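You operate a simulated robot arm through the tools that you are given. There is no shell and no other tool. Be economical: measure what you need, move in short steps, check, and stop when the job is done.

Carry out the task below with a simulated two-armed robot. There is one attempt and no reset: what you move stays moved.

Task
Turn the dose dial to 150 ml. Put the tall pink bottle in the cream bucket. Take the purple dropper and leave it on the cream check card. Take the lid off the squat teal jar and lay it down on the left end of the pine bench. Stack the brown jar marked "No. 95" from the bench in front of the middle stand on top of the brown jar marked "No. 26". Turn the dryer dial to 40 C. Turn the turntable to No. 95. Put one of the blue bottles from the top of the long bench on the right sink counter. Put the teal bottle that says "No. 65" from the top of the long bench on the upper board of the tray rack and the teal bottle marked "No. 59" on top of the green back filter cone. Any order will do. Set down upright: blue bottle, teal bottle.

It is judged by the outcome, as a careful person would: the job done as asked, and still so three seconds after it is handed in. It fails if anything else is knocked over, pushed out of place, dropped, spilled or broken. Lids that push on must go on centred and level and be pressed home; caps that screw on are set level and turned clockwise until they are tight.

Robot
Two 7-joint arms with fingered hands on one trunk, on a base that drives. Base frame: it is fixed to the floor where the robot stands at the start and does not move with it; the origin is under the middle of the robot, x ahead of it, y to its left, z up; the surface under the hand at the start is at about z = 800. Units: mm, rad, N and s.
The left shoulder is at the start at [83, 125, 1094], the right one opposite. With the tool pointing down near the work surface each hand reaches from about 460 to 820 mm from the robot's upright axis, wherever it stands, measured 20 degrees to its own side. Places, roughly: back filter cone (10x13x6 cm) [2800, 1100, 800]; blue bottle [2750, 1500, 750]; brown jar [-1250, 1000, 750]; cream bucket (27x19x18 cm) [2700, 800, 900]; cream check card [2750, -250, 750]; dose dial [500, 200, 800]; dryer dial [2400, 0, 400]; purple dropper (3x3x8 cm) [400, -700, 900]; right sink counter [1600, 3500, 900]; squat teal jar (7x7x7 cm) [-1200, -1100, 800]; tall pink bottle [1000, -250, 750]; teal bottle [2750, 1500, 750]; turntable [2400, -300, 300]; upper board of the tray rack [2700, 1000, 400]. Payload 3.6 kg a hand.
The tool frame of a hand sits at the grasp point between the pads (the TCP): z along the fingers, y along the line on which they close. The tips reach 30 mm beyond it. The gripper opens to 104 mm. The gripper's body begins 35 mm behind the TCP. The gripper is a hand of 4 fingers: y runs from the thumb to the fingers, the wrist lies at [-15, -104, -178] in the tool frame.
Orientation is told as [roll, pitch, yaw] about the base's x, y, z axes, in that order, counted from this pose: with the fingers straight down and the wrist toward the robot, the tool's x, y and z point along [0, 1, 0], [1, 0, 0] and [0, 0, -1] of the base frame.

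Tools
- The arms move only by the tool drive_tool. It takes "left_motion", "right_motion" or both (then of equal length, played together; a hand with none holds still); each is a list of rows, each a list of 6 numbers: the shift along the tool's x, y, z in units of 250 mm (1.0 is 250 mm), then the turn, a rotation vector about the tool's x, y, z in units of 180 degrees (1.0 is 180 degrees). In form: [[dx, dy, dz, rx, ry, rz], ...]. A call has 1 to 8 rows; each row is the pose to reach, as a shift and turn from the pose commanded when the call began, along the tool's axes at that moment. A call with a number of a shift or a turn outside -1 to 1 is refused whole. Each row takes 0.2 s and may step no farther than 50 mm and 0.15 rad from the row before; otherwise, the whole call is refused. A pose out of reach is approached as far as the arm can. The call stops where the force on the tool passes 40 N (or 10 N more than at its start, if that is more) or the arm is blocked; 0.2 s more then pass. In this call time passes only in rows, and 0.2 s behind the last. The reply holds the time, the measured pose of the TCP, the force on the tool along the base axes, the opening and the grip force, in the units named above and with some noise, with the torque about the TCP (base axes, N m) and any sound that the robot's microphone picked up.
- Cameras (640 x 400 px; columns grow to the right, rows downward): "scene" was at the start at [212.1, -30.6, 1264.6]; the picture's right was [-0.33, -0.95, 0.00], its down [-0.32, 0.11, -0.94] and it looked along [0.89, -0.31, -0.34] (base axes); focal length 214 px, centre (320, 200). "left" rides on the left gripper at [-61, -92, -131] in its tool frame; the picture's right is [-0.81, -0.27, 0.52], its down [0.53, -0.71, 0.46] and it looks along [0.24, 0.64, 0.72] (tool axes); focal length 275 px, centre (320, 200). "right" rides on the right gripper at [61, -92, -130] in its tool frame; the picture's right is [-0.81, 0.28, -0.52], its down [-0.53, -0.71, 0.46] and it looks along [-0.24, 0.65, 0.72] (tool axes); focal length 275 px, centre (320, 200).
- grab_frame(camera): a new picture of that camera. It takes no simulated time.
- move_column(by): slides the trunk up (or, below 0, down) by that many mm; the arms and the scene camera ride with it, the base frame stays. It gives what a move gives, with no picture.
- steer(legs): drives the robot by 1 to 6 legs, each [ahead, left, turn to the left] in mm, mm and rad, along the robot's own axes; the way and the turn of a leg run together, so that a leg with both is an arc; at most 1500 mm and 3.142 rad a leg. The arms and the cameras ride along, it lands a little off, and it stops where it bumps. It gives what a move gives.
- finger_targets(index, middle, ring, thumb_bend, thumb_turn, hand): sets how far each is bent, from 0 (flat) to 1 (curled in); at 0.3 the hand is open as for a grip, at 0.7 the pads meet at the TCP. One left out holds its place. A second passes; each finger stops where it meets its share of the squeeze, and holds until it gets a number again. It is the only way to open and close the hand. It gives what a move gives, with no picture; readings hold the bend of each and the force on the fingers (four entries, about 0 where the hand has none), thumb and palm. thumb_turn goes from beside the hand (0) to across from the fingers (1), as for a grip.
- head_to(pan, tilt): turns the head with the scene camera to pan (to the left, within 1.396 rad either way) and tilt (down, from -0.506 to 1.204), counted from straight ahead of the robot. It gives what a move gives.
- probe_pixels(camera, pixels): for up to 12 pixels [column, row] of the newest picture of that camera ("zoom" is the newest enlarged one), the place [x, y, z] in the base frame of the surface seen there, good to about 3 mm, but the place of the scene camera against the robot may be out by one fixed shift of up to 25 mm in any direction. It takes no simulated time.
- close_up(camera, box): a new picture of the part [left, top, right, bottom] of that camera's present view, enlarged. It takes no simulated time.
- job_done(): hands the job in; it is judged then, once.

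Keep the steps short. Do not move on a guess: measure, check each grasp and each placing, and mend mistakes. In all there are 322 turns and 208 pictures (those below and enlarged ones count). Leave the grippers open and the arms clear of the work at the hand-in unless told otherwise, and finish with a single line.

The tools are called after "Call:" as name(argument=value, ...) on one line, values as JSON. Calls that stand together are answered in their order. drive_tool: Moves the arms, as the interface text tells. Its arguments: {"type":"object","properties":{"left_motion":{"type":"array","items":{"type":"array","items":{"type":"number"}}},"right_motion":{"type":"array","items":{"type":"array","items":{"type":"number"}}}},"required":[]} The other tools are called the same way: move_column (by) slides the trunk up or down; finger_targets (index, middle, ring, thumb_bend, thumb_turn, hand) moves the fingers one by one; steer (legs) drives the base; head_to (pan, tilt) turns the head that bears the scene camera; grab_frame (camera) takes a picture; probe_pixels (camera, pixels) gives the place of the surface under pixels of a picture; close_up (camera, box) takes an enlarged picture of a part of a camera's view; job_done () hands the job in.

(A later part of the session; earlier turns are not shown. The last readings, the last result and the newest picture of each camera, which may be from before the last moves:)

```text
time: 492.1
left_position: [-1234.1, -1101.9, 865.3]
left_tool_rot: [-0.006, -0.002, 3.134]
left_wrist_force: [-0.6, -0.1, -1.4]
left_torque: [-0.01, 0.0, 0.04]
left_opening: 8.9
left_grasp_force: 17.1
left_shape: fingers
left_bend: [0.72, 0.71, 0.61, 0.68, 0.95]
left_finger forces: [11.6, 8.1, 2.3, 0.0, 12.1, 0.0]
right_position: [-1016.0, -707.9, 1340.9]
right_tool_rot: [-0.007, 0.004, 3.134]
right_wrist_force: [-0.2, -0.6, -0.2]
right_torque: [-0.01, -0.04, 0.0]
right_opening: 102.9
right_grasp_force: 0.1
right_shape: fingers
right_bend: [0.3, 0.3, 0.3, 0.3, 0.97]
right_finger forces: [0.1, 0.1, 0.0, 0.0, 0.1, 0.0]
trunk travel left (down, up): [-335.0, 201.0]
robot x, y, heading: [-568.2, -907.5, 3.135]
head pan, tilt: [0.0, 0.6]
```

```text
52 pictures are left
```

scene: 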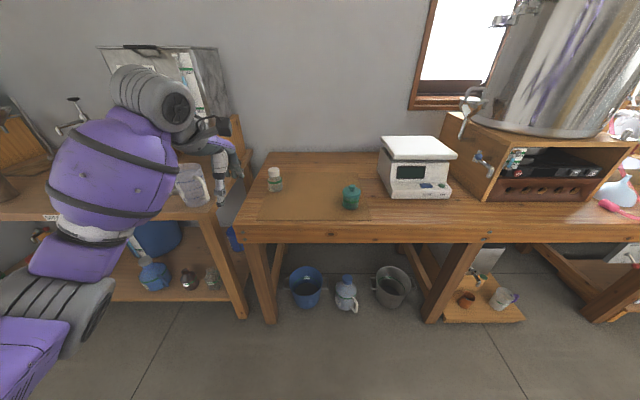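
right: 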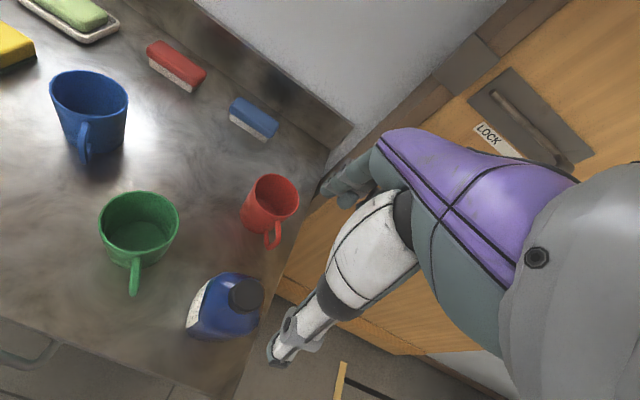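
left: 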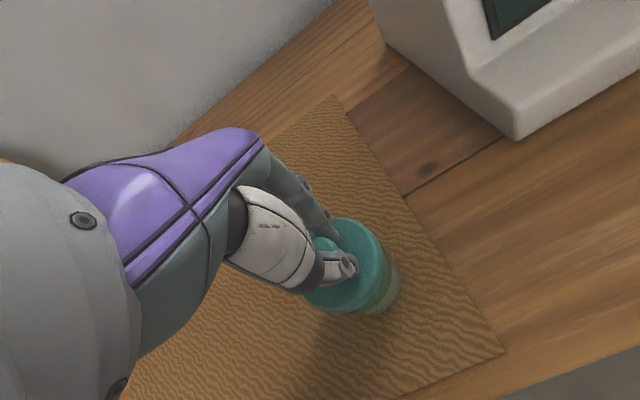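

The knob is held (17 N). I'll lift slowly 12 mm and see whether the jar stays.

Call:
drive_tool(left_motion=[[0, 0, -0.012, 0, 0, 0], [0, 0, -0.024, 0, 0, 0], [0, 0, -0.036, 0, 0, 0], [0, 0, -0.05, 0, 0, 0]])

Call:
close_up(camera="left", box=[260, 180, 460, 340])

```text
time: 493.1
left_position: [-1232.2, -1102.7, 876.9]
left_tool_rot: [-0.006, -0.005, 3.135]
left_wrist_force: [-0.1, 0.1, -1.5]
left_torque: [0.03, 0.02, 0.02]
left_opening: 9.0
left_grasp_force: 17.5
left_shape: fingers
left_bend: [0.72, 0.71, 0.61, 0.68, 0.95]
left_finger forces: [11.8, 8.2, 2.3, 0.1, 12.1, 0.0]
right_position: [-1016.0, -708.0, 1341.3]
right_tool_rot: [-0.008, 0.002, 3.135]
right_wrist_force: [-0.3, 0.0, 0.2]
right_torque: [0.02, 0.0, -0.01]
right_opening: 103.2
right_grasp_force: 0.2
right_shape: fingers
right_bend: [0.3, 0.3, 0.3, 0.3, 0.97]
right_finger forces: [0.0, 0.1, 0.0, 0.0, 0.1, 0.1]
trunk travel left (down, up): [-335.0, 201.0]
robot x, y, heading: [-568.6, -906.3, 3.136]
head pan, tilt: [0.0, 0.6]
```

```text
2.50 times, centred on (360, 260) of left
```

zoom: 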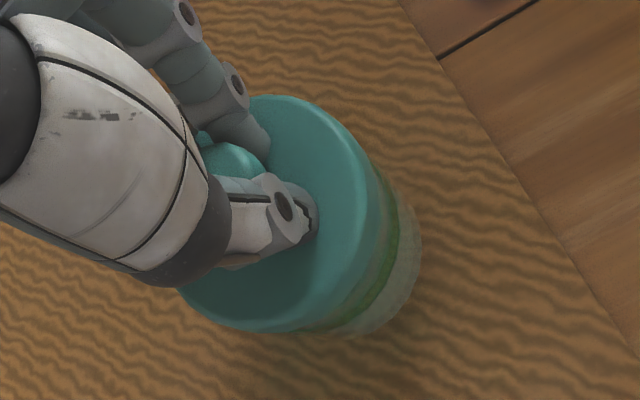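

Not clear yet. I'll lift 25 mm more and look again.

Call:
drive_tool(left_motion=[[0, 0, -0.05, 0, 0, 0], [0, 0, -0.1, 0, 0, 0]])

Call:
close_up(camera="left", box=[260, 180, 460, 340])

```text
time: 493.7
left_position: [-1233.7, -1103.0, 903.4]
left_tool_rot: [-0.006, -0.004, 3.137]
left_wrist_force: [0.5, 0.8, -1.6]
left_torque: [0.0, 0.01, -0.03]
left_opening: 8.8
left_grasp_force: 17.4
left_shape: fingers
left_bend: [0.72, 0.71, 0.61, 0.68, 0.95]
left_finger forces: [12.1, 8.2, 2.3, 0.0, 12.2, 0.0]
right_position: [-1016.5, -706.8, 1340.8]
right_tool_rot: [-0.007, 0.001, 3.135]
right_wrist_force: [0.5, 1.2, -0.7]
right_torque: [0.01, 0.02, 0.0]
right_opening: 103.0
right_grasp_force: 0.1
right_shape: fingers
right_bend: [0.3, 0.3, 0.3, 0.3, 0.97]
right_finger forces: [0.0, 0.0, 0.0, 0.1, 0.0, 0.0]
trunk travel left (down, up): [-335.0, 201.0]
robot x, y, heading: [-569.5, -911.9, 3.135]
head pan, tilt: [0.0, 0.6]
```

```text
2.50 times, centred on (360, 260) of left
```

zoom: 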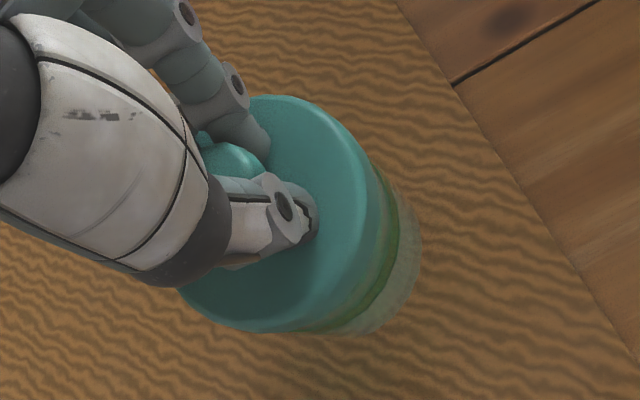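

The jar comes up with the lid, so it must be held. I'll carry it (still upright) to the middle in front, and take the jar body with the right hand from the side.

Call:
drive_tool(left_motion=[[0, -0.04, -0.16, 0, 0, 0], [-0.02, -0.08, -0.32, 0, 0, 0], [-0.21, -0.12, -0.326, 0, 0, 0], [-0.4, -0.16, -0.326, 0, 0, 0], [-0.59, -0.2, -0.326, 0, 0, 0], [-0.78, -0.25, -0.326, 0, 0, 0], [-0.973, -0.3, -0.326, 0, 0, 0]])

Call:
head_to(pan=-0.1, tilt=0.7)

Call:
grab_frame(camera="scene")

```text
time: 495.3
left_position: [-1155.9, -858.3, 985.1]
left_tool_rot: [-0.005, -0.002, 3.135]
left_wrist_force: [0.9, -0.3, -0.4]
left_torque: [-0.01, 0.03, 0.04]
left_opening: 8.1
left_grasp_force: 17.6
left_shape: fingers
left_bend: [0.72, 0.71, 0.61, 0.68, 0.95]
left_finger forces: [12.2, 8.3, 2.1, 0.1, 12.0, 0.0]
right_position: [-1016.2, -706.2, 1341.6]
right_tool_rot: [-0.004, 0.003, 3.135]
right_wrist_force: [-0.1, 0.1, -0.3]
right_torque: [-0.01, 0.02, -0.02]
right_opening: 103.0
right_grasp_force: 0.0
right_shape: fingers
right_bend: [0.3, 0.3, 0.3, 0.3, 0.97]
right_finger forces: [0.0, 0.0, 0.0, 0.0, 0.0, 0.1]
trunk travel left (down, up): [-335.0, 201.0]
robot x, y, heading: [-572.9, -905.5, 3.139]
head pan, tilt: [0.0, 0.6]
```

```text
time: 496.0
left_position: [-1155.6, -860.4, 984.6]
left_tool_rot: [-0.005, -0.003, 3.136]
left_wrist_force: [-0.1, -0.1, -1.5]
left_torque: [0.0, 0.04, 0.02]
left_opening: 8.4
left_grasp_force: 17.9
left_shape: fingers
left_bend: [0.72, 0.71, 0.61, 0.68, 0.95]
left_finger forces: [12.1, 8.3, 2.2, 0.0, 12.1, 0.0]
right_position: [-1017.0, -708.2, 1342.4]
right_tool_rot: [-0.006, 0.002, 3.136]
right_wrist_force: [-0.5, -0.6, 0.4]
right_torque: [0.04, -0.01, 0.0]
right_opening: 103.1
right_grasp_force: 0.1
right_shape: fingers
right_bend: [0.3, 0.3, 0.3, 0.3, 0.97]
right_finger forces: [0.0, 0.0, 0.0, 0.1, 0.0, 0.1]
trunk travel left (down, up): [-335.0, 201.0]
robot x, y, heading: [-567.7, -906.4, 3.137]
head pan, tilt: [-0.099, 0.7]
```

```text
49 pictures are left
```

scene: 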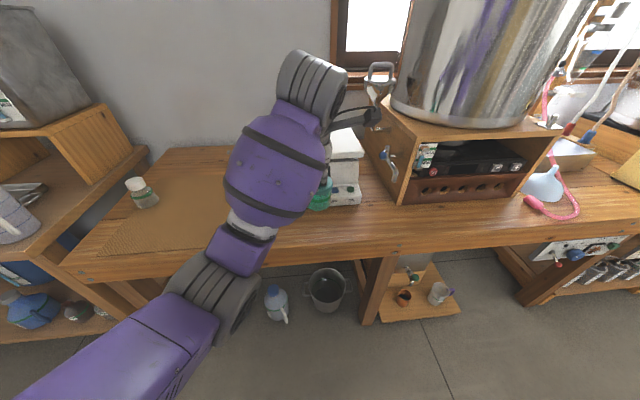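

I'll back the robot off the bench so everything happens in free space, then bring the right hand down and tilt it 60° inwards.

Call:
steer(legs=[[-200, 0, 0]])

Call:
drive_tool(right_motion=[[-0.01, 0.1, 0.165, 0, 0, 0], [-0.02, 0.2, 0.33, 0, 0, 0], [-0.03, 0.3, 0.5, 0, 0, 0], [-0.04, 0.4, 0.66, 0, 0, 0], [-0.05, 0.5, 0.82, 0, 0, 0], [-0.06, 0.588, 0.98, 0, 0, 0]])

Call:
drive_tool(right_motion=[[0, 0, 0, 0, 0.045, 0], [0, 0, 0, 0, 0.09, 0], [0, 0, 0, 0, 0.135, 0], [0, 0, 0, 0, 0.18, 0], [0, 0, 0, 0, 0.225, 0], [0, 0, 0, 0, 0.27, 0], [0, 0, 0, 0, 0.315, 0], [0, 0, 0, 0, 0.3333, 0]])

```text
time: 497.6
left_position: [-956.7, -861.2, 985.8]
left_tool_rot: [-0.005, -0.004, 3.133]
left_wrist_force: [0.5, -0.3, -1.5]
left_torque: [0.0, -0.02, 0.0]
left_opening: 8.4
left_grasp_force: 17.6
left_shape: fingers
left_bend: [0.72, 0.71, 0.61, 0.68, 0.95]
left_finger forces: [12.2, 8.2, 2.2, 0.0, 12.1, 0.0]
right_position: [-817.1, -708.8, 1341.2]
right_tool_rot: [-0.008, 0.003, 3.138]
right_wrist_force: [0.9, 0.0, 0.3]
right_torque: [-0.01, 0.03, -0.01]
right_opening: 103.0
right_grasp_force: 0.0
right_shape: fingers
right_bend: [0.3, 0.3, 0.3, 0.3, 0.97]
right_finger forces: [0.0, 0.0, 0.1, 0.0, 0.1, 0.1]
trunk travel left (down, up): [-335.0, 201.0]
robot x, y, heading: [-375.4, -909.4, 3.14]
head pan, tilt: [-0.099, 0.7]
```

```text
time: 499.0
left_position: [-958.6, -861.6, 985.8]
left_tool_rot: [-0.005, -0.003, 3.135]
left_wrist_force: [-0.4, -0.3, -1.2]
left_torque: [0.0, -0.01, -0.01]
left_opening: 8.2
left_grasp_force: 17.5
left_shape: fingers
left_bend: [0.72, 0.71, 0.61, 0.68, 0.95]
left_finger forces: [12.3, 8.2, 2.2, 0.0, 12.2, 0.0]
right_position: [-965.2, -692.4, 1095.5]
right_tool_rot: [-0.006, 0.002, 3.137]
right_wrist_force: [0.2, 0.0, -0.1]
right_torque: [0.02, -0.01, -0.02]
right_opening: 103.1
right_grasp_force: 0.1
right_shape: fingers
right_bend: [0.3, 0.3, 0.3, 0.3, 0.97]
right_finger forces: [0.0, 0.0, 0.0, 0.0, 0.0, 0.0]
trunk travel left (down, up): [-335.0, 201.0]
robot x, y, heading: [-371.3, -907.8, 3.138]
head pan, tilt: [-0.099, 0.7]
```

```text
time: 500.8
left_position: [-958.2, -860.4, 986.2]
left_tool_rot: [-0.005, -0.004, 3.135]
left_wrist_force: [-0.1, -0.3, -1.1]
left_torque: [0.03, 0.01, -0.01]
left_opening: 8.2
left_grasp_force: 17.7
left_shape: fingers
left_bend: [0.72, 0.71, 0.61, 0.68, 0.95]
left_finger forces: [12.3, 8.2, 2.2, 0.0, 12.2, 0.0]
right_position: [-963.4, -692.1, 1096.6]
right_tool_rot: [1.043, 0.002, 3.135]
right_wrist_force: [0.1, -0.1, -0.5]
right_torque: [-0.01, -0.02, -0.01]
right_opening: 102.9
right_grasp_force: 0.0
right_shape: fingers
right_bend: [0.3, 0.3, 0.3, 0.3, 0.97]
right_finger forces: [0.0, 0.1, 0.0, 0.1, 0.1, 0.0]
trunk travel left (down, up): [-335.0, 201.0]
robot x, y, heading: [-373.6, -907.0, 3.139]
head pan, tilt: [-0.099, 0.7]
```

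The tilt was reached. I'll move to the pre-grasp point, 110 mm short of the jar body, and look.

Call:
drive_tool(right_motion=[[-0.08, 0.003, 0.12, 0, 0, 0], [-0.16, 0.006, 0.24, 0, 0, 0], [-0.24, 0.009, 0.36, 0, 0, 0], [-0.324, 0.012, 0.478, 0, 0, 0]])

Call:
grab_frame(camera="right")

Call:
grab_frame(camera="scene")

```text
time: 501.8
left_position: [-958.5, -861.2, 986.4]
left_tool_rot: [-0.005, -0.003, 3.135]
left_wrist_force: [-0.6, 0.9, -1.4]
left_torque: [-0.03, 0.0, -0.01]
left_opening: 8.2
left_grasp_force: 17.4
left_shape: fingers
left_bend: [0.72, 0.71, 0.61, 0.68, 0.95]
left_finger forces: [12.5, 8.2, 2.1, 0.1, 12.3, 0.1]
right_position: [-967.6, -752.8, 966.0]
right_tool_rot: [1.04, 0.003, 3.137]
right_wrist_force: [0.8, 0.7, -0.7]
right_torque: [0.01, 0.01, 0.0]
right_opening: 103.0
right_grasp_force: 0.1
right_shape: fingers
right_bend: [0.3, 0.3, 0.3, 0.3, 0.97]
right_finger forces: [0.0, 0.0, 0.0, 0.0, 0.0, 0.0]
trunk travel left (down, up): [-335.0, 201.0]
robot x, y, heading: [-375.1, -913.2, 3.14]
head pan, tilt: [-0.099, 0.7]
```

```text
48 pictures are left
```

right: 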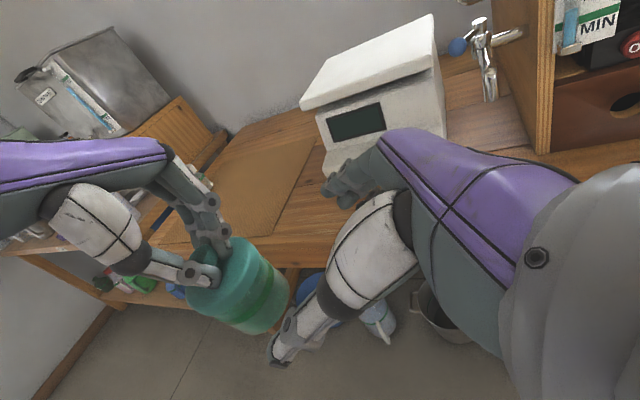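

```text
47 pictures are left
```

scene: 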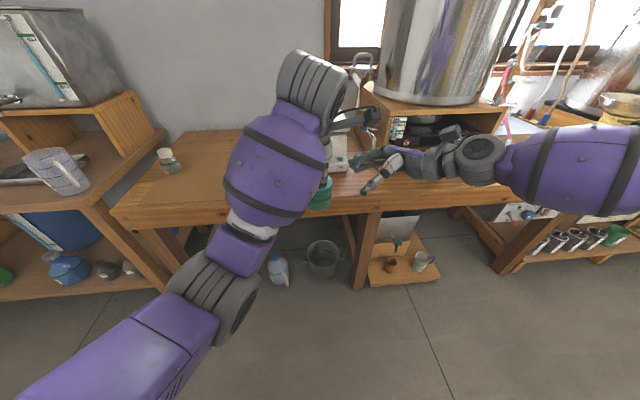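

A clear view of the jar in the left hand. I'll measure the jar's body.

Call:
probe_pixels(camera="right", pixels=[[225, 270], [245, 290], [265, 300], [280, 300], [285, 285], [250, 325], [270, 270], [235, 250], [205, 285]])

```text
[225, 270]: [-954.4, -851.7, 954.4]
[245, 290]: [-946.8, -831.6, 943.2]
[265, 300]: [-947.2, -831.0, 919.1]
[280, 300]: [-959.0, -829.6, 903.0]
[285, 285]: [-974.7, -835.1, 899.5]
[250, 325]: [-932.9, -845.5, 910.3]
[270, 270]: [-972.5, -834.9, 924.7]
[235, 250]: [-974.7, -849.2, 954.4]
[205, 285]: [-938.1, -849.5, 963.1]
```

Body axis (-957,-858), z 885 to 930. I'll approach along the fingers and close the right hand on the body.

Call:
drive_tool(right_motion=[[0, -0.005, 0.15, 0, 0, 0], [0, -0.01, 0.3, 0, 0, 0], [0.002, -0.014, 0.44, 0, 0, 0]])

Call:
grab_frame(camera="right")

```text
time: 502.6
left_position: [-957.6, -860.8, 985.1]
left_tool_rot: [-0.005, -0.004, 3.134]
left_wrist_force: [-0.2, -0.4, -2.3]
left_torque: [0.01, 0.02, 0.03]
left_opening: 8.2
left_grasp_force: 17.9
left_shape: fingers
left_bend: [0.72, 0.71, 0.61, 0.68, 0.95]
left_finger forces: [12.6, 8.4, 2.2, 0.0, 12.3, 0.0]
right_position: [-962.8, -848.8, 908.9]
right_tool_rot: [1.041, 0.004, 3.136]
right_wrist_force: [-1.3, 0.6, -0.6]
right_torque: [0.01, 0.04, 0.02]
right_opening: 102.8
right_grasp_force: 0.1
right_shape: fingers
right_bend: [0.3, 0.3, 0.3, 0.3, 0.97]
right_finger forces: [0.0, 0.1, 0.0, 0.0, 0.0, 0.1]
trunk travel left (down, up): [-335.0, 201.0]
robot x, y, heading: [-372.5, -905.6, 3.139]
head pan, tilt: [-0.099, 0.7]
```

```text
46 pictures are left
```

right: 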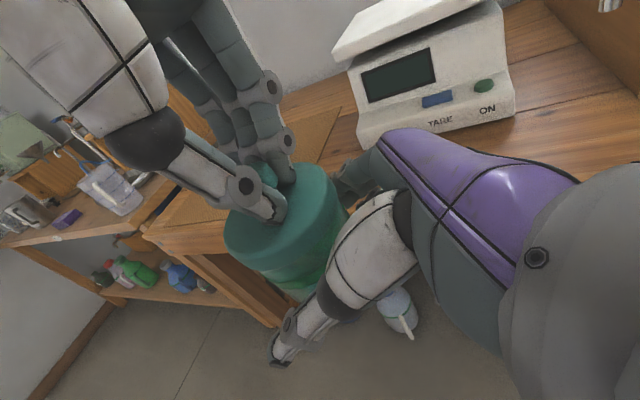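

The jar is between the right fingers and thumb, below the lid. Closing.

Call:
finger_targets(hand="right", index=0.75, middle=0.75, ring=0.75, thumb_bend=0.75)

Call:
grab_frame(camera="right")

```text
time: 503.6
left_position: [-957.9, -862.0, 985.9]
left_tool_rot: [-0.005, -0.004, 3.136]
left_wrist_force: [-7.2, 0.7, 5.9]
left_torque: [0.02, 0.39, 0.1]
left_opening: 8.7
left_grasp_force: 24.1
left_shape: fingers
left_bend: [0.72, 0.71, 0.61, 0.69, 0.95]
left_finger forces: [22.5, 9.4, 3.8, 0.1, 11.7, 0.1]
right_position: [-962.1, -848.6, 908.7]
right_tool_rot: [1.04, 0.004, 3.137]
right_wrist_force: [6.5, 0.4, -5.8]
right_torque: [0.07, 0.16, 0.04]
right_opening: 51.6
right_grasp_force: 20.8
right_shape: fingers
right_bend: [0.48, 0.57, 0.75, 0.58, 0.98]
right_finger forces: [9.5, 7.0, 0.7, 0.0, 25.4, 0.0]
trunk travel left (down, up): [-335.0, 201.0]
robot x, y, heading: [-374.7, -907.9, 3.136]
head pan, tilt: [-0.099, 0.7]
```

```text
45 pictures are left
```

right: 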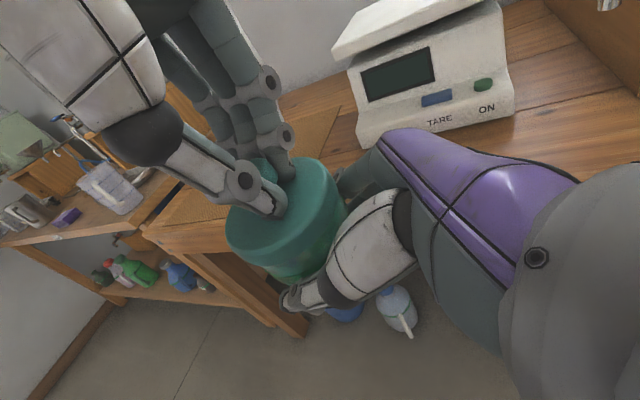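

Both hands hold. I'll pull the left hand straight up in small steps.

Call:
drive_tool(left_motion=[[0, 0, -0.015, 0, 0, 0], [0, 0, -0.03, 0, 0, 0], [0, 0, -0.05, 0, 0, 0], [0, 0, -0.07, 0, 0, 0]])

Call:
close_up(camera="right", box=[160, 100, 400, 320])

```text
time: 504.6
left_position: [-956.3, -860.7, 1002.2]
left_tool_rot: [-0.005, -0.002, 3.134]
left_wrist_force: [-0.1, 0.5, -1.4]
left_torque: [-0.02, -0.02, 0.0]
left_opening: 7.4
left_grasp_force: 21.0
left_shape: fingers
left_bend: [0.73, 0.71, 0.61, 0.69, 0.95]
left_finger forces: [18.9, 8.7, 2.7, 0.1, 12.3, 0.0]
right_position: [-963.0, -847.1, 910.9]
right_tool_rot: [1.04, 0.002, 3.135]
right_wrist_force: [0.3, 0.0, -0.6]
right_torque: [0.01, 0.01, -0.02]
right_opening: 51.2
right_grasp_force: 20.3
right_shape: fingers
right_bend: [0.46, 0.59, 0.75, 0.61, 0.96]
right_finger forces: [12.1, 8.8, 0.0, 0.0, 19.2, 0.0]
trunk travel left (down, up): [-335.0, 201.0]
robot x, y, heading: [-372.9, -910.1, 3.133]
head pan, tilt: [-0.099, 0.7]
heard: snap
```

```text
1.82 times, centred on (280, 210) of right
```

zoom: 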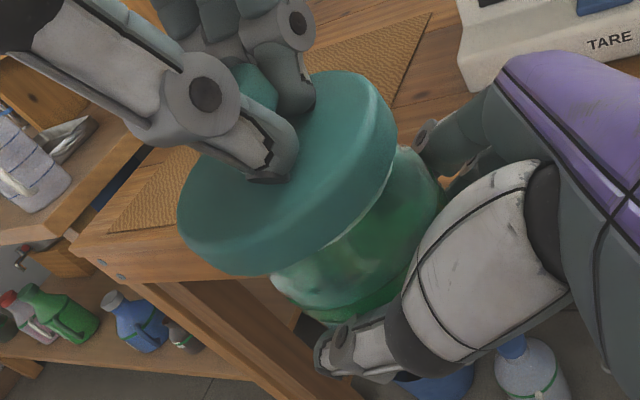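

Snap: the lid is off. I'll lift the lid clear and swing the left hand to the left, the right hand keeping the jar.

Call:
drive_tool(left_motion=[[0, 0, -0.16, 0, 0, 0], [0, 0, -0.32, 0, 0, 0], [0.17, 0, -0.4, 0, 0, 0], [0.36, 0, -0.4, 0, 0, 0], [0.55, 0, -0.4, 0, 0, 0], [0.74, 0, -0.4, 0, 0, 0], [0.92, 0, -0.4, 0, 0, 0]])

Call:
steer(legs=[[0, 345, 0], [200, 0, 0]])

Call:
grab_frame(camera="left")

Call:
grab_frame(camera="right")

```text
time: 506.2
left_position: [-977.3, -1098.1, 1098.0]
left_tool_rot: [-0.007, -0.003, 3.135]
left_wrist_force: [-0.1, -1.2, 0.1]
left_torque: [0.02, -0.02, -0.01]
left_opening: 7.2
left_grasp_force: 20.6
left_shape: fingers
left_bend: [0.73, 0.71, 0.61, 0.69, 0.95]
left_finger forces: [17.2, 8.7, 2.9, 0.0, 12.4, 0.0]
left hand out of reach, approached as far as the arm can: row 1, 2, 3, 4, 5, 6, 7
right_position: [-962.5, -848.0, 909.7]
right_tool_rot: [1.04, 0.002, 3.138]
right_wrist_force: [0.5, 0.2, -1.3]
right_torque: [0.04, 0.01, 0.0]
right_opening: 51.1
right_grasp_force: 19.9
right_shape: fingers
right_bend: [0.46, 0.59, 0.75, 0.61, 0.96]
right_finger forces: [12.2, 8.8, 0.0, 0.0, 19.5, 0.0]
trunk travel left (down, up): [-335.0, 201.0]
robot x, y, heading: [-369.2, -909.2, 3.137]
head pan, tilt: [-0.099, 0.7]
```

```text
time: 511.0
left_position: [-1179.1, -1441.8, 1098.2]
left_tool_rot: [-0.003, -0.004, 3.139]
left_wrist_force: [-0.1, 0.7, -0.3]
left_torque: [-0.01, 0.02, 0.0]
left_opening: 6.9
left_grasp_force: 20.7
left_shape: fingers
left_bend: [0.73, 0.71, 0.61, 0.69, 0.95]
left_finger forces: [17.2, 8.9, 2.9, 0.1, 12.6, 0.0]
right_position: [-1164.9, -1192.3, 908.9]
right_tool_rot: [1.039, 0.003, 3.139]
right_wrist_force: [0.6, 0.2, -1.4]
right_torque: [0.0, 0.01, -0.02]
right_opening: 51.3
right_grasp_force: 19.9
right_shape: fingers
right_bend: [0.46, 0.59, 0.75, 0.61, 0.96]
right_finger forces: [12.1, 8.8, 0.0, 0.0, 19.2, 0.0]
trunk travel left (down, up): [-335.0, 201.0]
robot x, y, heading: [-572.2, -1249.6, 3.144]
head pan, tilt: [-0.099, 0.7]
```

```text
43 pictures are left
```

left: 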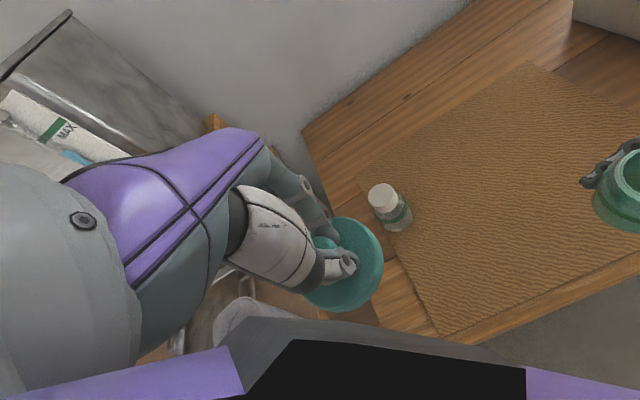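

```text
42 pictures are left
```

right: 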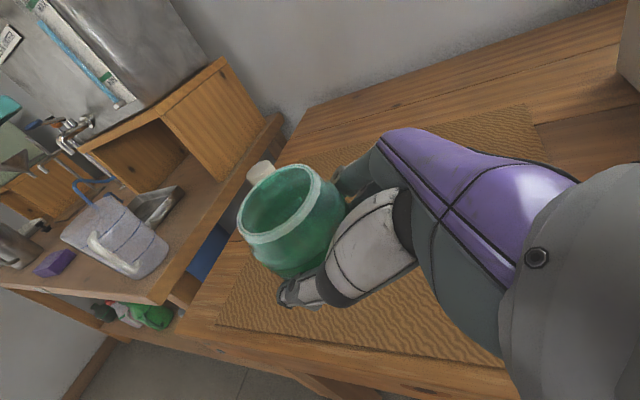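

The lid hangs level and the jar is held upright. I'll measure the bare wood strip at the left end.

Call:
probe_pixels(camera="left", pixels=[[395, 290], [405, 270], [425, 315], [437, 330], [360, 195], [335, 190], [320, 160], [340, 170], [385, 200], [385, 310]])

```text
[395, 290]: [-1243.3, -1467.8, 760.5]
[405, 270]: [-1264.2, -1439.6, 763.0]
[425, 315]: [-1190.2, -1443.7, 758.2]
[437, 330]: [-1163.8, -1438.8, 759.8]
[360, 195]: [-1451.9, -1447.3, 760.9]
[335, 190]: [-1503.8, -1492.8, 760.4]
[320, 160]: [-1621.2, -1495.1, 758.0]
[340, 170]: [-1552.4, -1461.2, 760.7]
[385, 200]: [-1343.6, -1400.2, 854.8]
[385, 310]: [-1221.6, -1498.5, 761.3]
```

The strip is 62 mm wide (y -1438 to -1500). I'll lower the lid to it, centred at (-1230,-1461).

Call:
drive_tool(left_motion=[[0.03, 0.1, 0.12, 0, 0, 0], [0.077, 0.204, 0.24, 0, 0, 0], [0.077, 0.204, 0.42, 0, 0, 0], [0.077, 0.204, 0.6, 0, 0, 0], [0.077, 0.204, 0.78, 0, 0, 0], [0.077, 0.204, 0.94, 0, 0, 0]])

Call:
grab_frame(camera="left")

```text
time: 512.4
left_position: [-1230.3, -1458.7, 864.0]
left_tool_rot: [-0.006, -0.005, 3.141]
left_wrist_force: [-0.6, -0.6, -1.0]
left_torque: [-0.01, 0.06, -0.01]
left_opening: 7.0
left_grasp_force: 20.5
left_shape: fingers
left_bend: [0.73, 0.71, 0.61, 0.69, 0.95]
left_finger forces: [16.3, 9.0, 3.1, 0.0, 12.8, 0.0]
right_position: [-1164.0, -1193.5, 910.2]
right_tool_rot: [1.04, 0.004, 3.14]
right_wrist_force: [-0.5, 0.1, -1.1]
right_torque: [0.02, -0.01, 0.03]
right_opening: 51.0
right_grasp_force: 20.5
right_shape: fingers
right_bend: [0.46, 0.59, 0.75, 0.61, 0.96]
right_finger forces: [12.1, 8.9, 0.1, 0.0, 19.1, 0.0]
trunk travel left (down, up): [-335.0, 201.0]
robot x, y, heading: [-578.5, -1248.2, 3.138]
head pan, tilt: [-0.099, 0.7]
```

```text
41 pictures are left
```

left: 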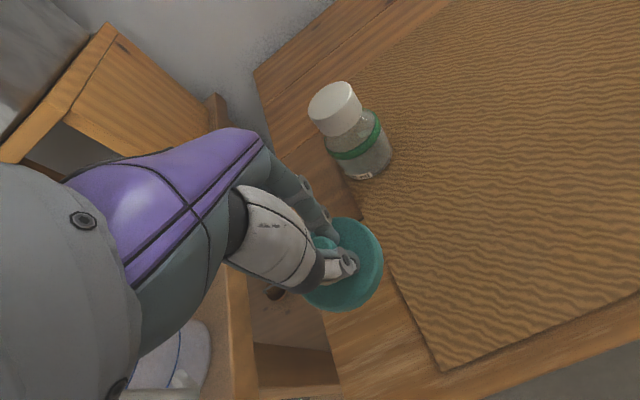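

I'll lower on, slowly near the end.

Call:
drive_tool(left_motion=[[0.008, 0, 0.1, 0, 0, 0], [0.008, 0, 0.18, 0, 0, 0], [0.008, 0, 0.195, 0, 0, 0], [0.008, 0, 0.21, 0, 0, 0]])

Call:
close_up(camera="left", box=[240, 180, 480, 360])

```text
time: 513.4
left_position: [-1230.4, -1460.2, 811.3]
left_tool_rot: [-0.006, -0.005, 3.141]
left_wrist_force: [0.2, -0.2, 0.1]
left_torque: [-0.03, -0.02, 0.0]
left_opening: 7.0
left_grasp_force: 20.6
left_shape: fingers
left_bend: [0.73, 0.71, 0.61, 0.69, 0.95]
left_finger forces: [16.1, 9.0, 3.1, 0.0, 13.0, 0.1]
right_position: [-1163.7, -1192.4, 908.4]
right_tool_rot: [1.04, 0.003, 3.139]
right_wrist_force: [1.0, -0.4, -1.0]
right_torque: [0.02, 0.0, 0.05]
right_opening: 51.1
right_grasp_force: 19.8
right_shape: fingers
right_bend: [0.46, 0.59, 0.75, 0.61, 0.96]
right_finger forces: [12.1, 8.8, 0.0, 0.1, 19.2, 0.0]
trunk travel left (down, up): [-335.0, 201.0]
robot x, y, heading: [-572.0, -1249.2, 3.145]
head pan, tilt: [-0.099, 0.7]
```

```text
2.22 times, centred on (360, 270) of left
```

zoom: 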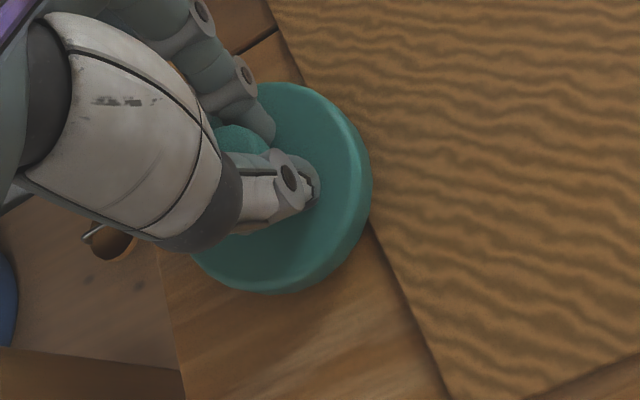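

The lid sits within the bench end. I'll lower to contact.

Call:
drive_tool(left_motion=[[0, 0, 0.012, 0, 0, 0], [0, 0, 0.024, 0, 0, 0], [0, 0, 0.036, 0, 0, 0], [0, 0, 0.044, 0, 0, 0]])

```text
time: 514.4
left_position: [-1229.8, -1460.7, 806.1]
left_tool_rot: [-0.004, -0.018, 3.142]
left_wrist_force: [5.0, -2.8, 34.2]
left_torque: [0.65, -0.92, -0.16]
left_opening: 6.8
left_grasp_force: 40.8
left_shape: fingers
left_bend: [0.72, 0.71, 0.6, 0.73, 0.95]
left_finger forces: [19.4, 11.4, 0.0, 0.0, 50.8, 0.0]
right_position: [-1162.0, -1192.2, 911.6]
right_tool_rot: [1.04, 0.0, 3.139]
right_wrist_force: [-1.2, -0.3, -1.3]
right_torque: [0.03, 0.02, 0.02]
right_opening: 51.2
right_grasp_force: 20.3
right_shape: fingers
right_bend: [0.46, 0.59, 0.75, 0.61, 0.96]
right_finger forces: [12.1, 8.8, 0.0, 0.1, 19.2, 0.0]
trunk travel left (down, up): [-335.0, 201.0]
robot x, y, heading: [-577.9, -1252.3, 3.141]
head pan, tilt: [-0.099, 0.7]
```

It's seated (34 N). I'll ease up 4 mm, then open and lift away.

Call:
drive_tool(left_motion=[[0, 0, -0.012, 0, 0, 0]])

Call:
finger_targets(hand="left", index=0.4, middle=0.4, ring=0.4, thumb_bend=0.4)

Call:
drive_tool(left_motion=[[0, 0, -0.15, 0, 0, 0], [0, 0, -0.33, 0, 0, 0], [0, 0, -0.51, 0, 0, 0], [0, 0, -0.69, 0, 0, 0], [0, 0, -0.86, 0, 0, 0]])

Call:
grab_frame(camera="left")

```text
time: 514.8
left_position: [-1230.4, -1461.6, 806.2]
left_tool_rot: [-0.004, -0.011, 3.141]
left_wrist_force: [-0.8, -5.2, 26.9]
left_torque: [0.41, -0.54, -0.07]
left_opening: 6.7
left_grasp_force: 36.5
left_shape: fingers
left_bend: [0.73, 0.71, 0.6, 0.73, 0.95]
left_finger forces: [23.6, 11.2, 0.0, 0.0, 37.7, 0.0]
right_position: [-1162.2, -1192.6, 910.7]
right_tool_rot: [1.039, -0.002, 3.14]
right_wrist_force: [-0.5, 0.1, -0.9]
right_torque: [0.06, -0.02, 0.05]
right_opening: 51.2
right_grasp_force: 20.0
right_shape: fingers
right_bend: [0.46, 0.59, 0.75, 0.61, 0.96]
right_finger forces: [12.1, 8.8, 0.1, 0.0, 19.1, 0.0]
trunk travel left (down, up): [-335.0, 201.0]
robot x, y, heading: [-572.9, -1247.4, 3.141]
head pan, tilt: [-0.099, 0.7]
```

```text
time: 515.8
left_position: [-1229.7, -1460.6, 803.1]
left_tool_rot: [-0.006, -0.003, 3.14]
left_wrist_force: [0.0, -0.7, -0.3]
left_torque: [0.02, -0.05, 0.01]
left_opening: 77.7
left_grasp_force: 0.1
left_shape: fingers
left_bend: [0.4, 0.4, 0.4, 0.4, 0.97]
left_finger forces: [0.0, 0.1, 0.1, 0.0, 0.0, 0.0]
right_position: [-1163.3, -1193.1, 910.6]
right_tool_rot: [1.04, 0.003, 3.141]
right_wrist_force: [-0.1, 0.4, -1.2]
right_torque: [0.01, 0.05, 0.0]
right_opening: 51.1
right_grasp_force: 19.8
right_shape: fingers
right_bend: [0.46, 0.59, 0.75, 0.61, 0.96]
right_finger forces: [12.1, 8.9, 0.1, 0.0, 19.2, 0.1]
trunk travel left (down, up): [-335.0, 201.0]
robot x, y, heading: [-572.8, -1251.7, 3.142]
head pan, tilt: [-0.099, 0.7]
```

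```text
time: 517.0
left_position: [-1231.2, -1461.3, 1019.4]
left_tool_rot: [-0.006, -0.004, 3.14]
left_wrist_force: [0.1, 0.3, 0.9]
left_torque: [-0.02, 0.02, -0.03]
left_opening: 77.7
left_grasp_force: 0.0
left_shape: fingers
left_bend: [0.4, 0.4, 0.4, 0.4, 0.97]
left_finger forces: [0.0, 0.0, 0.0, 0.1, 0.1, 0.0]
right_position: [-1165.7, -1193.5, 910.2]
right_tool_rot: [1.04, 0.001, 3.141]
right_wrist_force: [0.3, -0.4, -1.2]
right_torque: [0.0, -0.01, -0.01]
right_opening: 51.1
right_grasp_force: 20.3
right_shape: fingers
right_bend: [0.46, 0.59, 0.75, 0.61, 0.96]
right_finger forces: [12.1, 8.8, 0.0, 0.0, 19.2, 0.0]
trunk travel left (down, up): [-335.0, 201.0]
robot x, y, heading: [-570.8, -1251.7, 3.138]
head pan, tilt: [-0.099, 0.7]
```

```text
39 pictures are left
```

left: 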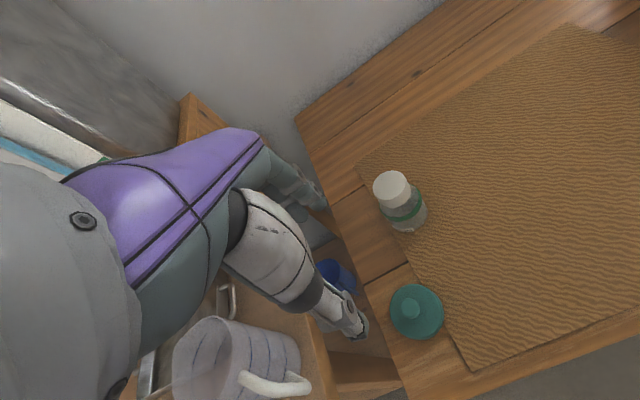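

The lid lies flat at the left end. Next, the open jar: I'll measure its rim in the right camera for a hand-over to the left hand.

Call:
probe_pixels(camera="right", pixels=[[242, 233], [318, 180], [262, 182], [300, 218], [280, 168], [275, 235], [285, 265], [300, 255], [255, 205]])

Call:
close_up(camera="right", box=[220, 140, 400, 320])

```text
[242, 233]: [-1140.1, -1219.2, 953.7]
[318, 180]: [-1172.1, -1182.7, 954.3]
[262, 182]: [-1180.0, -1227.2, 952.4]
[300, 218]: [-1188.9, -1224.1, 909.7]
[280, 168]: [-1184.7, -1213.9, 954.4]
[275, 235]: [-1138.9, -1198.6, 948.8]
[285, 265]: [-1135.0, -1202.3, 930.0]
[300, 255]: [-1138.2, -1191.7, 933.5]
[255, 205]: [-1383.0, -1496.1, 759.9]
```

```text
2.22 times, centred on (310, 230) of right
```

zoom: 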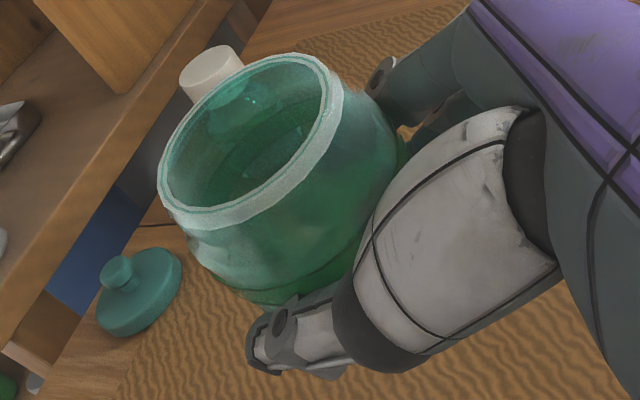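

The rim is level at z=954, centre (-1161,-1204). I'll bring the left hand over it from above.

Call:
finger_targets(hand="left", index=0.35, middle=0.35, ring=0.35, thumb_bend=0.33)

Call:
drive_tool(left_motion=[[0, -0.05, -0.1, 0, 0, 0], [-0.18, -0.09, -0.14, 0, 0, 0], [-0.36, -0.13, -0.14, 0, 0, 0], [-0.54, -0.17, -0.14, 0, 0, 0], [-0.72, -0.21, -0.14, 0, 0, 0], [-0.88, -0.264, -0.14, 0, 0, 0]])

Call:
drive_tool(left_motion=[[-0.08, 0, 0, 0, 0, 0], [-0.147, 0, 0, 0, 0, 0]])

Call:
grab_frame(camera="left")

```text
time: 518.0
left_position: [-1230.6, -1462.7, 1017.8]
left_tool_rot: [-0.005, -0.006, 3.141]
left_wrist_force: [0.9, 0.3, -0.3]
left_torque: [0.0, 0.01, 0.0]
left_opening: 92.8
left_grasp_force: 0.0
left_shape: fingers
left_bend: [0.35, 0.35, 0.35, 0.33, 0.97]
left_finger forces: [0.0, 0.0, 0.0, 0.0, 0.1, 0.0]
right_position: [-1165.5, -1193.0, 909.2]
right_tool_rot: [1.039, 0.003, 3.139]
right_wrist_force: [0.0, -0.1, -0.9]
right_torque: [0.03, -0.04, -0.02]
right_opening: 51.1
right_grasp_force: 20.2
right_shape: fingers
right_bend: [0.46, 0.59, 0.75, 0.61, 0.96]
right_finger forces: [12.1, 8.9, 0.0, 0.0, 19.2, 0.0]
trunk travel left (down, up): [-335.0, 201.0]
robot x, y, heading: [-575.1, -1248.3, 3.14]
head pan, tilt: [-0.099, 0.7]
```

```text
time: 519.4
left_position: [-1163.3, -1241.7, 1053.5]
left_tool_rot: [-0.004, -0.004, 3.14]
left_wrist_force: [-0.2, 0.4, 0.1]
left_torque: [0.02, 0.01, -0.01]
left_opening: 92.9
left_grasp_force: 0.1
left_shape: fingers
left_bend: [0.35, 0.35, 0.35, 0.33, 0.97]
left_finger forces: [0.0, 0.0, 0.0, 0.0, 0.0, 0.0]
right_position: [-1163.0, -1192.6, 910.3]
right_tool_rot: [1.042, 0.002, 3.141]
right_wrist_force: [-0.4, 0.8, -0.6]
right_torque: [-0.02, 0.02, -0.01]
right_opening: 51.3
right_grasp_force: 20.3
right_shape: fingers
right_bend: [0.46, 0.59, 0.75, 0.61, 0.96]
right_finger forces: [12.2, 8.8, 0.0, 0.1, 19.2, 0.0]
trunk travel left (down, up): [-335.0, 201.0]
robot x, y, heading: [-574.7, -1251.0, 3.144]
head pan, tilt: [-0.099, 0.7]
```

```text
time: 520.0
left_position: [-1164.5, -1204.8, 1054.5]
left_tool_rot: [-0.005, -0.005, 3.14]
left_wrist_force: [0.3, -0.4, 0.8]
left_torque: [0.03, -0.01, -0.01]
left_opening: 93.0
left_grasp_force: 0.0
left_shape: fingers
left_bend: [0.35, 0.35, 0.35, 0.33, 0.97]
left_finger forces: [0.0, 0.1, 0.0, 0.0, 0.1, 0.0]
right_position: [-1164.6, -1193.8, 908.9]
right_tool_rot: [1.04, 0.004, 3.141]
right_wrist_force: [0.2, 1.0, -1.3]
right_torque: [-0.02, 0.02, 0.03]
right_opening: 51.5
right_grasp_force: 20.2
right_shape: fingers
right_bend: [0.46, 0.59, 0.75, 0.61, 0.96]
right_finger forces: [12.1, 8.9, 0.0, 0.0, 19.2, 0.1]
trunk travel left (down, up): [-335.0, 201.0]
robot x, y, heading: [-574.1, -1253.6, 3.143]
head pan, tilt: [-0.099, 0.7]
```

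```text
37 pictures are left
```

left: 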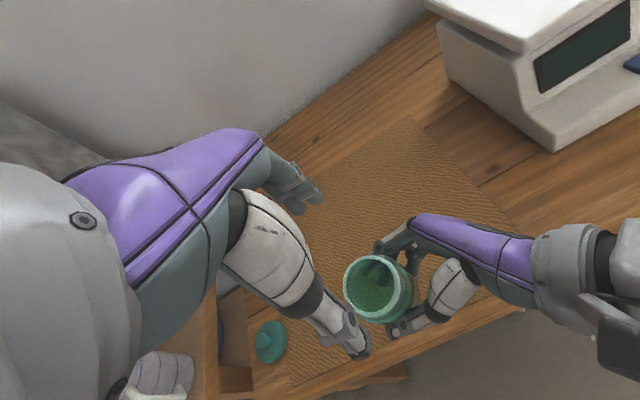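

The jar is beneath the left hand. I'll verify the rim centre with the left camera.

Call:
probe_pixels(camera="left", pixels=[[346, 285], [398, 280], [368, 257], [378, 320], [410, 245], [400, 330]])

```text
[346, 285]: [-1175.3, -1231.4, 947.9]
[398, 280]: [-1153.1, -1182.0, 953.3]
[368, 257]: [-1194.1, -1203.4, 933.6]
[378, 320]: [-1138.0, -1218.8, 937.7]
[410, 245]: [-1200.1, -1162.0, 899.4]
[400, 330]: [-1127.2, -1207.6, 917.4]
```

Centred. I'll lower the left hand so its fingertips reach 15 mm below the rim, and close.

Call:
drive_tool(left_motion=[[0, 0, 0.12, 0, 0, 0], [0, 0, 0.24, 0, 0, 0], [0, 0, 0.345, 0, 0, 0]])

Call:
finger_targets(hand="left", index=0.75, middle=0.75, ring=0.5, thumb_bend=0.75)

Call:
close_up(camera="left", box=[240, 180, 480, 360])

```text
time: 520.8
left_position: [-1163.0, -1205.3, 967.4]
left_tool_rot: [-0.005, -0.005, 3.139]
left_wrist_force: [-0.7, 0.1, -0.3]
left_torque: [0.0, 0.01, 0.02]
left_opening: 92.7
left_grasp_force: 0.2
left_shape: fingers
left_bend: [0.35, 0.35, 0.35, 0.33, 0.97]
left_finger forces: [0.1, 0.1, 0.1, 0.0, 0.0, 0.0]
right_position: [-1164.0, -1192.0, 910.8]
right_tool_rot: [1.042, 0.004, 3.14]
right_wrist_force: [-0.7, -0.3, -2.1]
right_torque: [0.03, -0.01, 0.01]
right_opening: 51.3
right_grasp_force: 20.2
right_shape: fingers
right_bend: [0.46, 0.59, 0.75, 0.61, 0.96]
right_finger forces: [12.2, 8.8, 0.1, 0.0, 19.2, 0.0]
trunk travel left (down, up): [-335.0, 201.0]
robot x, y, heading: [-572.1, -1252.0, 3.137]
head pan, tilt: [-0.099, 0.7]
```

```text
time: 521.8
left_position: [-1163.9, -1204.9, 968.7]
left_tool_rot: [-0.005, -0.005, 3.141]
left_wrist_force: [-9.2, -1.7, 1.6]
left_torque: [-0.09, 0.46, -0.04]
left_opening: 48.7
left_grasp_force: 13.6
left_shape: fingers
left_bend: [0.52, 0.53, 0.5, 0.53, 0.97]
left_finger forces: [8.6, 9.6, 0.1, 0.1, 8.6, 0.0]
right_position: [-1162.7, -1192.3, 908.7]
right_tool_rot: [1.04, 0.003, 3.139]
right_wrist_force: [8.3, 1.3, -2.6]
right_torque: [0.03, 0.06, 0.16]
right_opening: 51.5
right_grasp_force: 20.6
right_shape: fingers
right_bend: [0.47, 0.59, 0.75, 0.6, 0.97]
right_finger forces: [9.6, 7.5, 0.1, 0.1, 24.3, 0.0]
trunk travel left (down, up): [-335.0, 201.0]
robot x, y, heading: [-571.2, -1252.1, 3.135]
head pan, tilt: [-0.099, 0.7]
```

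```text
2.22 times, centred on (360, 270) of left
```

zoom: 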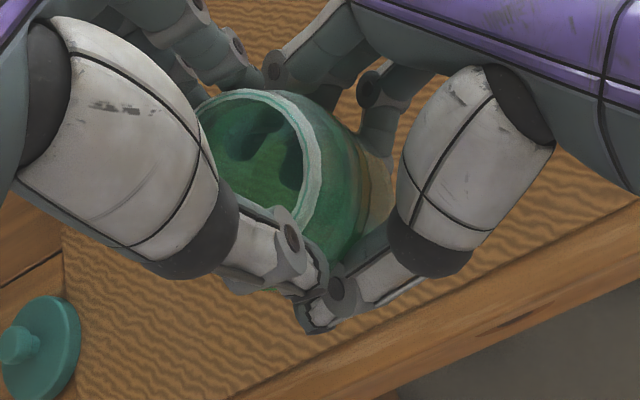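

The left hand grips the rim. I'll open the right hand and withdraw it along its axis.

Call:
finger_targets(hand="right", index=0.3, middle=0.3, ring=0.3, thumb_bend=0.3)

Call:
drive_tool(right_motion=[[0, 0, -0.1, 0, 0, 0], [0, 0, -0.25, 0, 0, 0], [0, 0, -0.42, 0, 0, 0], [0.1, 0, -0.58, 0, 0, 0], [0.2, 0, -0.7, 0, 0, 0]])

Call:
grab_frame(camera="left")

```text
time: 522.8
left_position: [-1162.6, -1205.4, 968.0]
left_tool_rot: [-0.003, -0.003, 3.14]
left_wrist_force: [-0.4, -0.5, -0.2]
left_torque: [0.0, 0.03, 0.0]
left_opening: 48.5
left_grasp_force: 11.7
left_shape: fingers
left_bend: [0.54, 0.55, 0.5, 0.53, 0.96]
left_finger forces: [6.0, 5.0, 0.0, 0.1, 12.2, 0.1]
right_position: [-1163.9, -1192.7, 909.9]
right_tool_rot: [1.041, 0.001, 3.139]
right_wrist_force: [0.3, 0.1, -0.1]
right_torque: [-0.05, 0.01, 0.0]
right_opening: 102.8
right_grasp_force: 0.0
right_shape: fingers
right_bend: [0.3, 0.3, 0.3, 0.3, 0.98]
right_finger forces: [0.0, 0.1, 0.1, 0.0, 0.1, 0.0]
trunk travel left (down, up): [-335.0, 201.0]
robot x, y, heading: [-573.5, -1248.6, 3.139]
head pan, tilt: [-0.099, 0.7]
```

```text
time: 524.0
left_position: [-1162.0, -1205.8, 969.1]
left_tool_rot: [-0.006, -0.005, 3.141]
left_wrist_force: [0.4, -0.8, -0.9]
left_torque: [0.0, 0.02, -0.01]
left_opening: 48.6
left_grasp_force: 11.5
left_shape: fingers
left_bend: [0.54, 0.55, 0.5, 0.53, 0.96]
left_finger forces: [5.9, 5.1, 0.0, 0.0, 12.1, 0.1]
right_position: [-1163.2, -1067.1, 1040.5]
right_tool_rot: [1.041, 0.002, 3.141]
right_wrist_force: [0.1, -0.1, -0.4]
right_torque: [0.03, 0.03, 0.03]
right_opening: 103.0
right_grasp_force: 0.0
right_shape: fingers
right_bend: [0.3, 0.3, 0.3, 0.3, 0.98]
right_finger forces: [0.0, 0.0, 0.0, 0.1, 0.0, 0.0]
trunk travel left (down, up): [-335.0, 201.0]
robot x, y, heading: [-574.1, -1251.4, 3.139]
head pan, tilt: [-0.099, 0.7]
```

```text
35 pictures are left
```

left: 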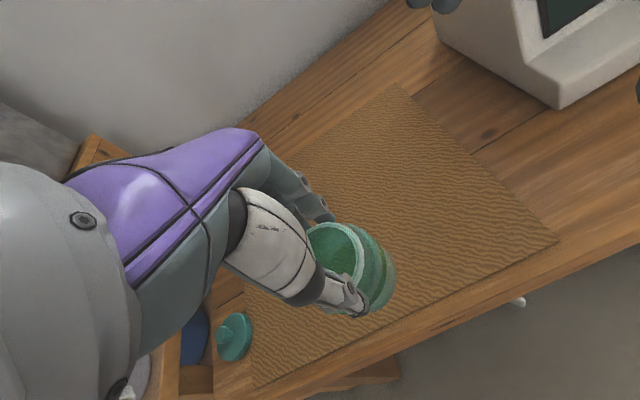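

The jar hangs free in the left hand. I'll move the right hand further off, then drive so the jar is over its old place at (-1235,-1103).

Call:
drive_tool(right_motion=[[0.0, 0, -0.18, 0, 0, 0], [-0.04, 0, -0.36, 0, 0, 0], [-0.1, 0, -0.54, 0, 0, 0], [-0.13, 0, -0.62, 0, 0, 0]])

Call:
steer(legs=[[0, -103, 0], [73, 0, 0]])

Call:
drive_tool(left_motion=[[0, 0, 0.15, 0, 0, 0], [0, 0, 0.3, 0, 0, 0], [0, 0, 0.44, 0, 0, 0]])

Call:
grab_frame(camera="left")

```text
time: 525.0
left_position: [-1163.6, -1205.7, 968.1]
left_tool_rot: [-0.006, -0.004, 3.14]
left_wrist_force: [0.4, 0.1, 1.1]
left_torque: [0.01, -0.01, 0.0]
left_opening: 48.5
left_grasp_force: 11.5
left_shape: fingers
left_bend: [0.54, 0.55, 0.5, 0.53, 0.96]
left_finger forces: [5.8, 4.8, 0.0, 0.0, 12.1, 0.0]
right_position: [-1164.2, -915.9, 1091.8]
right_tool_rot: [1.042, 0.002, 3.139]
right_wrist_force: [-0.2, -0.3, 0.3]
right_torque: [-0.01, 0.01, -0.06]
right_opening: 103.1
right_grasp_force: 0.1
right_shape: fingers
right_bend: [0.3, 0.3, 0.3, 0.3, 0.98]
right_finger forces: [0.0, 0.0, 0.1, 0.0, 0.0, 0.1]
trunk travel left (down, up): [-335.0, 201.0]
robot x, y, heading: [-572.3, -1250.5, 3.144]
head pan, tilt: [-0.099, 0.7]
```

```text
time: 527.2
left_position: [-1238.0, -1102.3, 967.5]
left_tool_rot: [-0.005, -0.003, 3.137]
left_wrist_force: [-0.6, -1.2, -1.7]
left_torque: [0.0, 0.01, -0.01]
left_opening: 48.5
left_grasp_force: 11.6
left_shape: fingers
left_bend: [0.54, 0.55, 0.5, 0.53, 0.96]
left_finger forces: [6.0, 5.0, 0.1, 0.0, 12.1, 0.0]
right_position: [-1237.5, -813.2, 1090.0]
right_tool_rot: [1.04, 0.003, 3.138]
right_wrist_force: [-0.5, -1.0, 0.1]
right_torque: [0.01, -0.04, 0.0]
right_opening: 102.9
right_grasp_force: 0.1
right_shape: fingers
right_bend: [0.3, 0.3, 0.3, 0.3, 0.98]
right_finger forces: [0.0, 0.0, 0.0, 0.0, 0.1, 0.0]
trunk travel left (down, up): [-335.0, 201.0]
robot x, y, heading: [-644.8, -1149.4, 3.137]
head pan, tilt: [-0.099, 0.7]
```

```text
time: 528.0
left_position: [-1236.5, -1099.9, 858.1]
left_tool_rot: [-0.005, -0.006, 3.139]
left_wrist_force: [-0.4, 0.1, -1.0]
left_torque: [0.05, 0.02, 0.0]
left_opening: 48.3
left_grasp_force: 11.7
left_shape: fingers
left_bend: [0.54, 0.55, 0.5, 0.53, 0.96]
left_finger forces: [5.7, 5.0, 0.0, 0.0, 11.9, 0.0]
right_position: [-1236.8, -813.4, 1090.7]
right_tool_rot: [1.04, 0.004, 3.14]
right_wrist_force: [-0.5, -0.4, -0.5]
right_torque: [-0.01, -0.03, 0.03]
right_opening: 102.8
right_grasp_force: 0.1
right_shape: fingers
right_bend: [0.3, 0.3, 0.3, 0.3, 0.98]
right_finger forces: [0.0, 0.1, 0.0, 0.0, 0.0, 0.0]
trunk travel left (down, up): [-335.0, 201.0]
robot x, y, heading: [-650.9, -1147.9, 3.141]
head pan, tilt: [-0.099, 0.7]
```

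```text
34 pictures are left
```

left: 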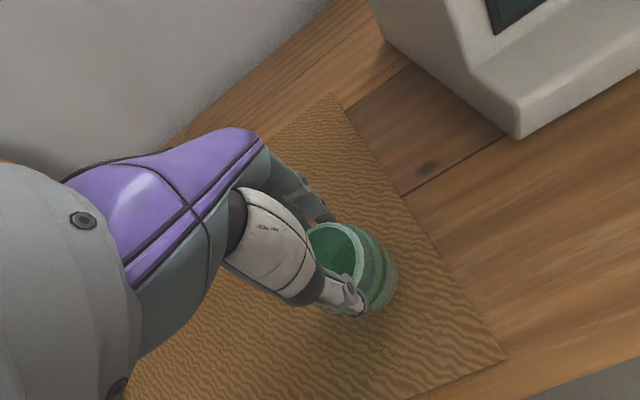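

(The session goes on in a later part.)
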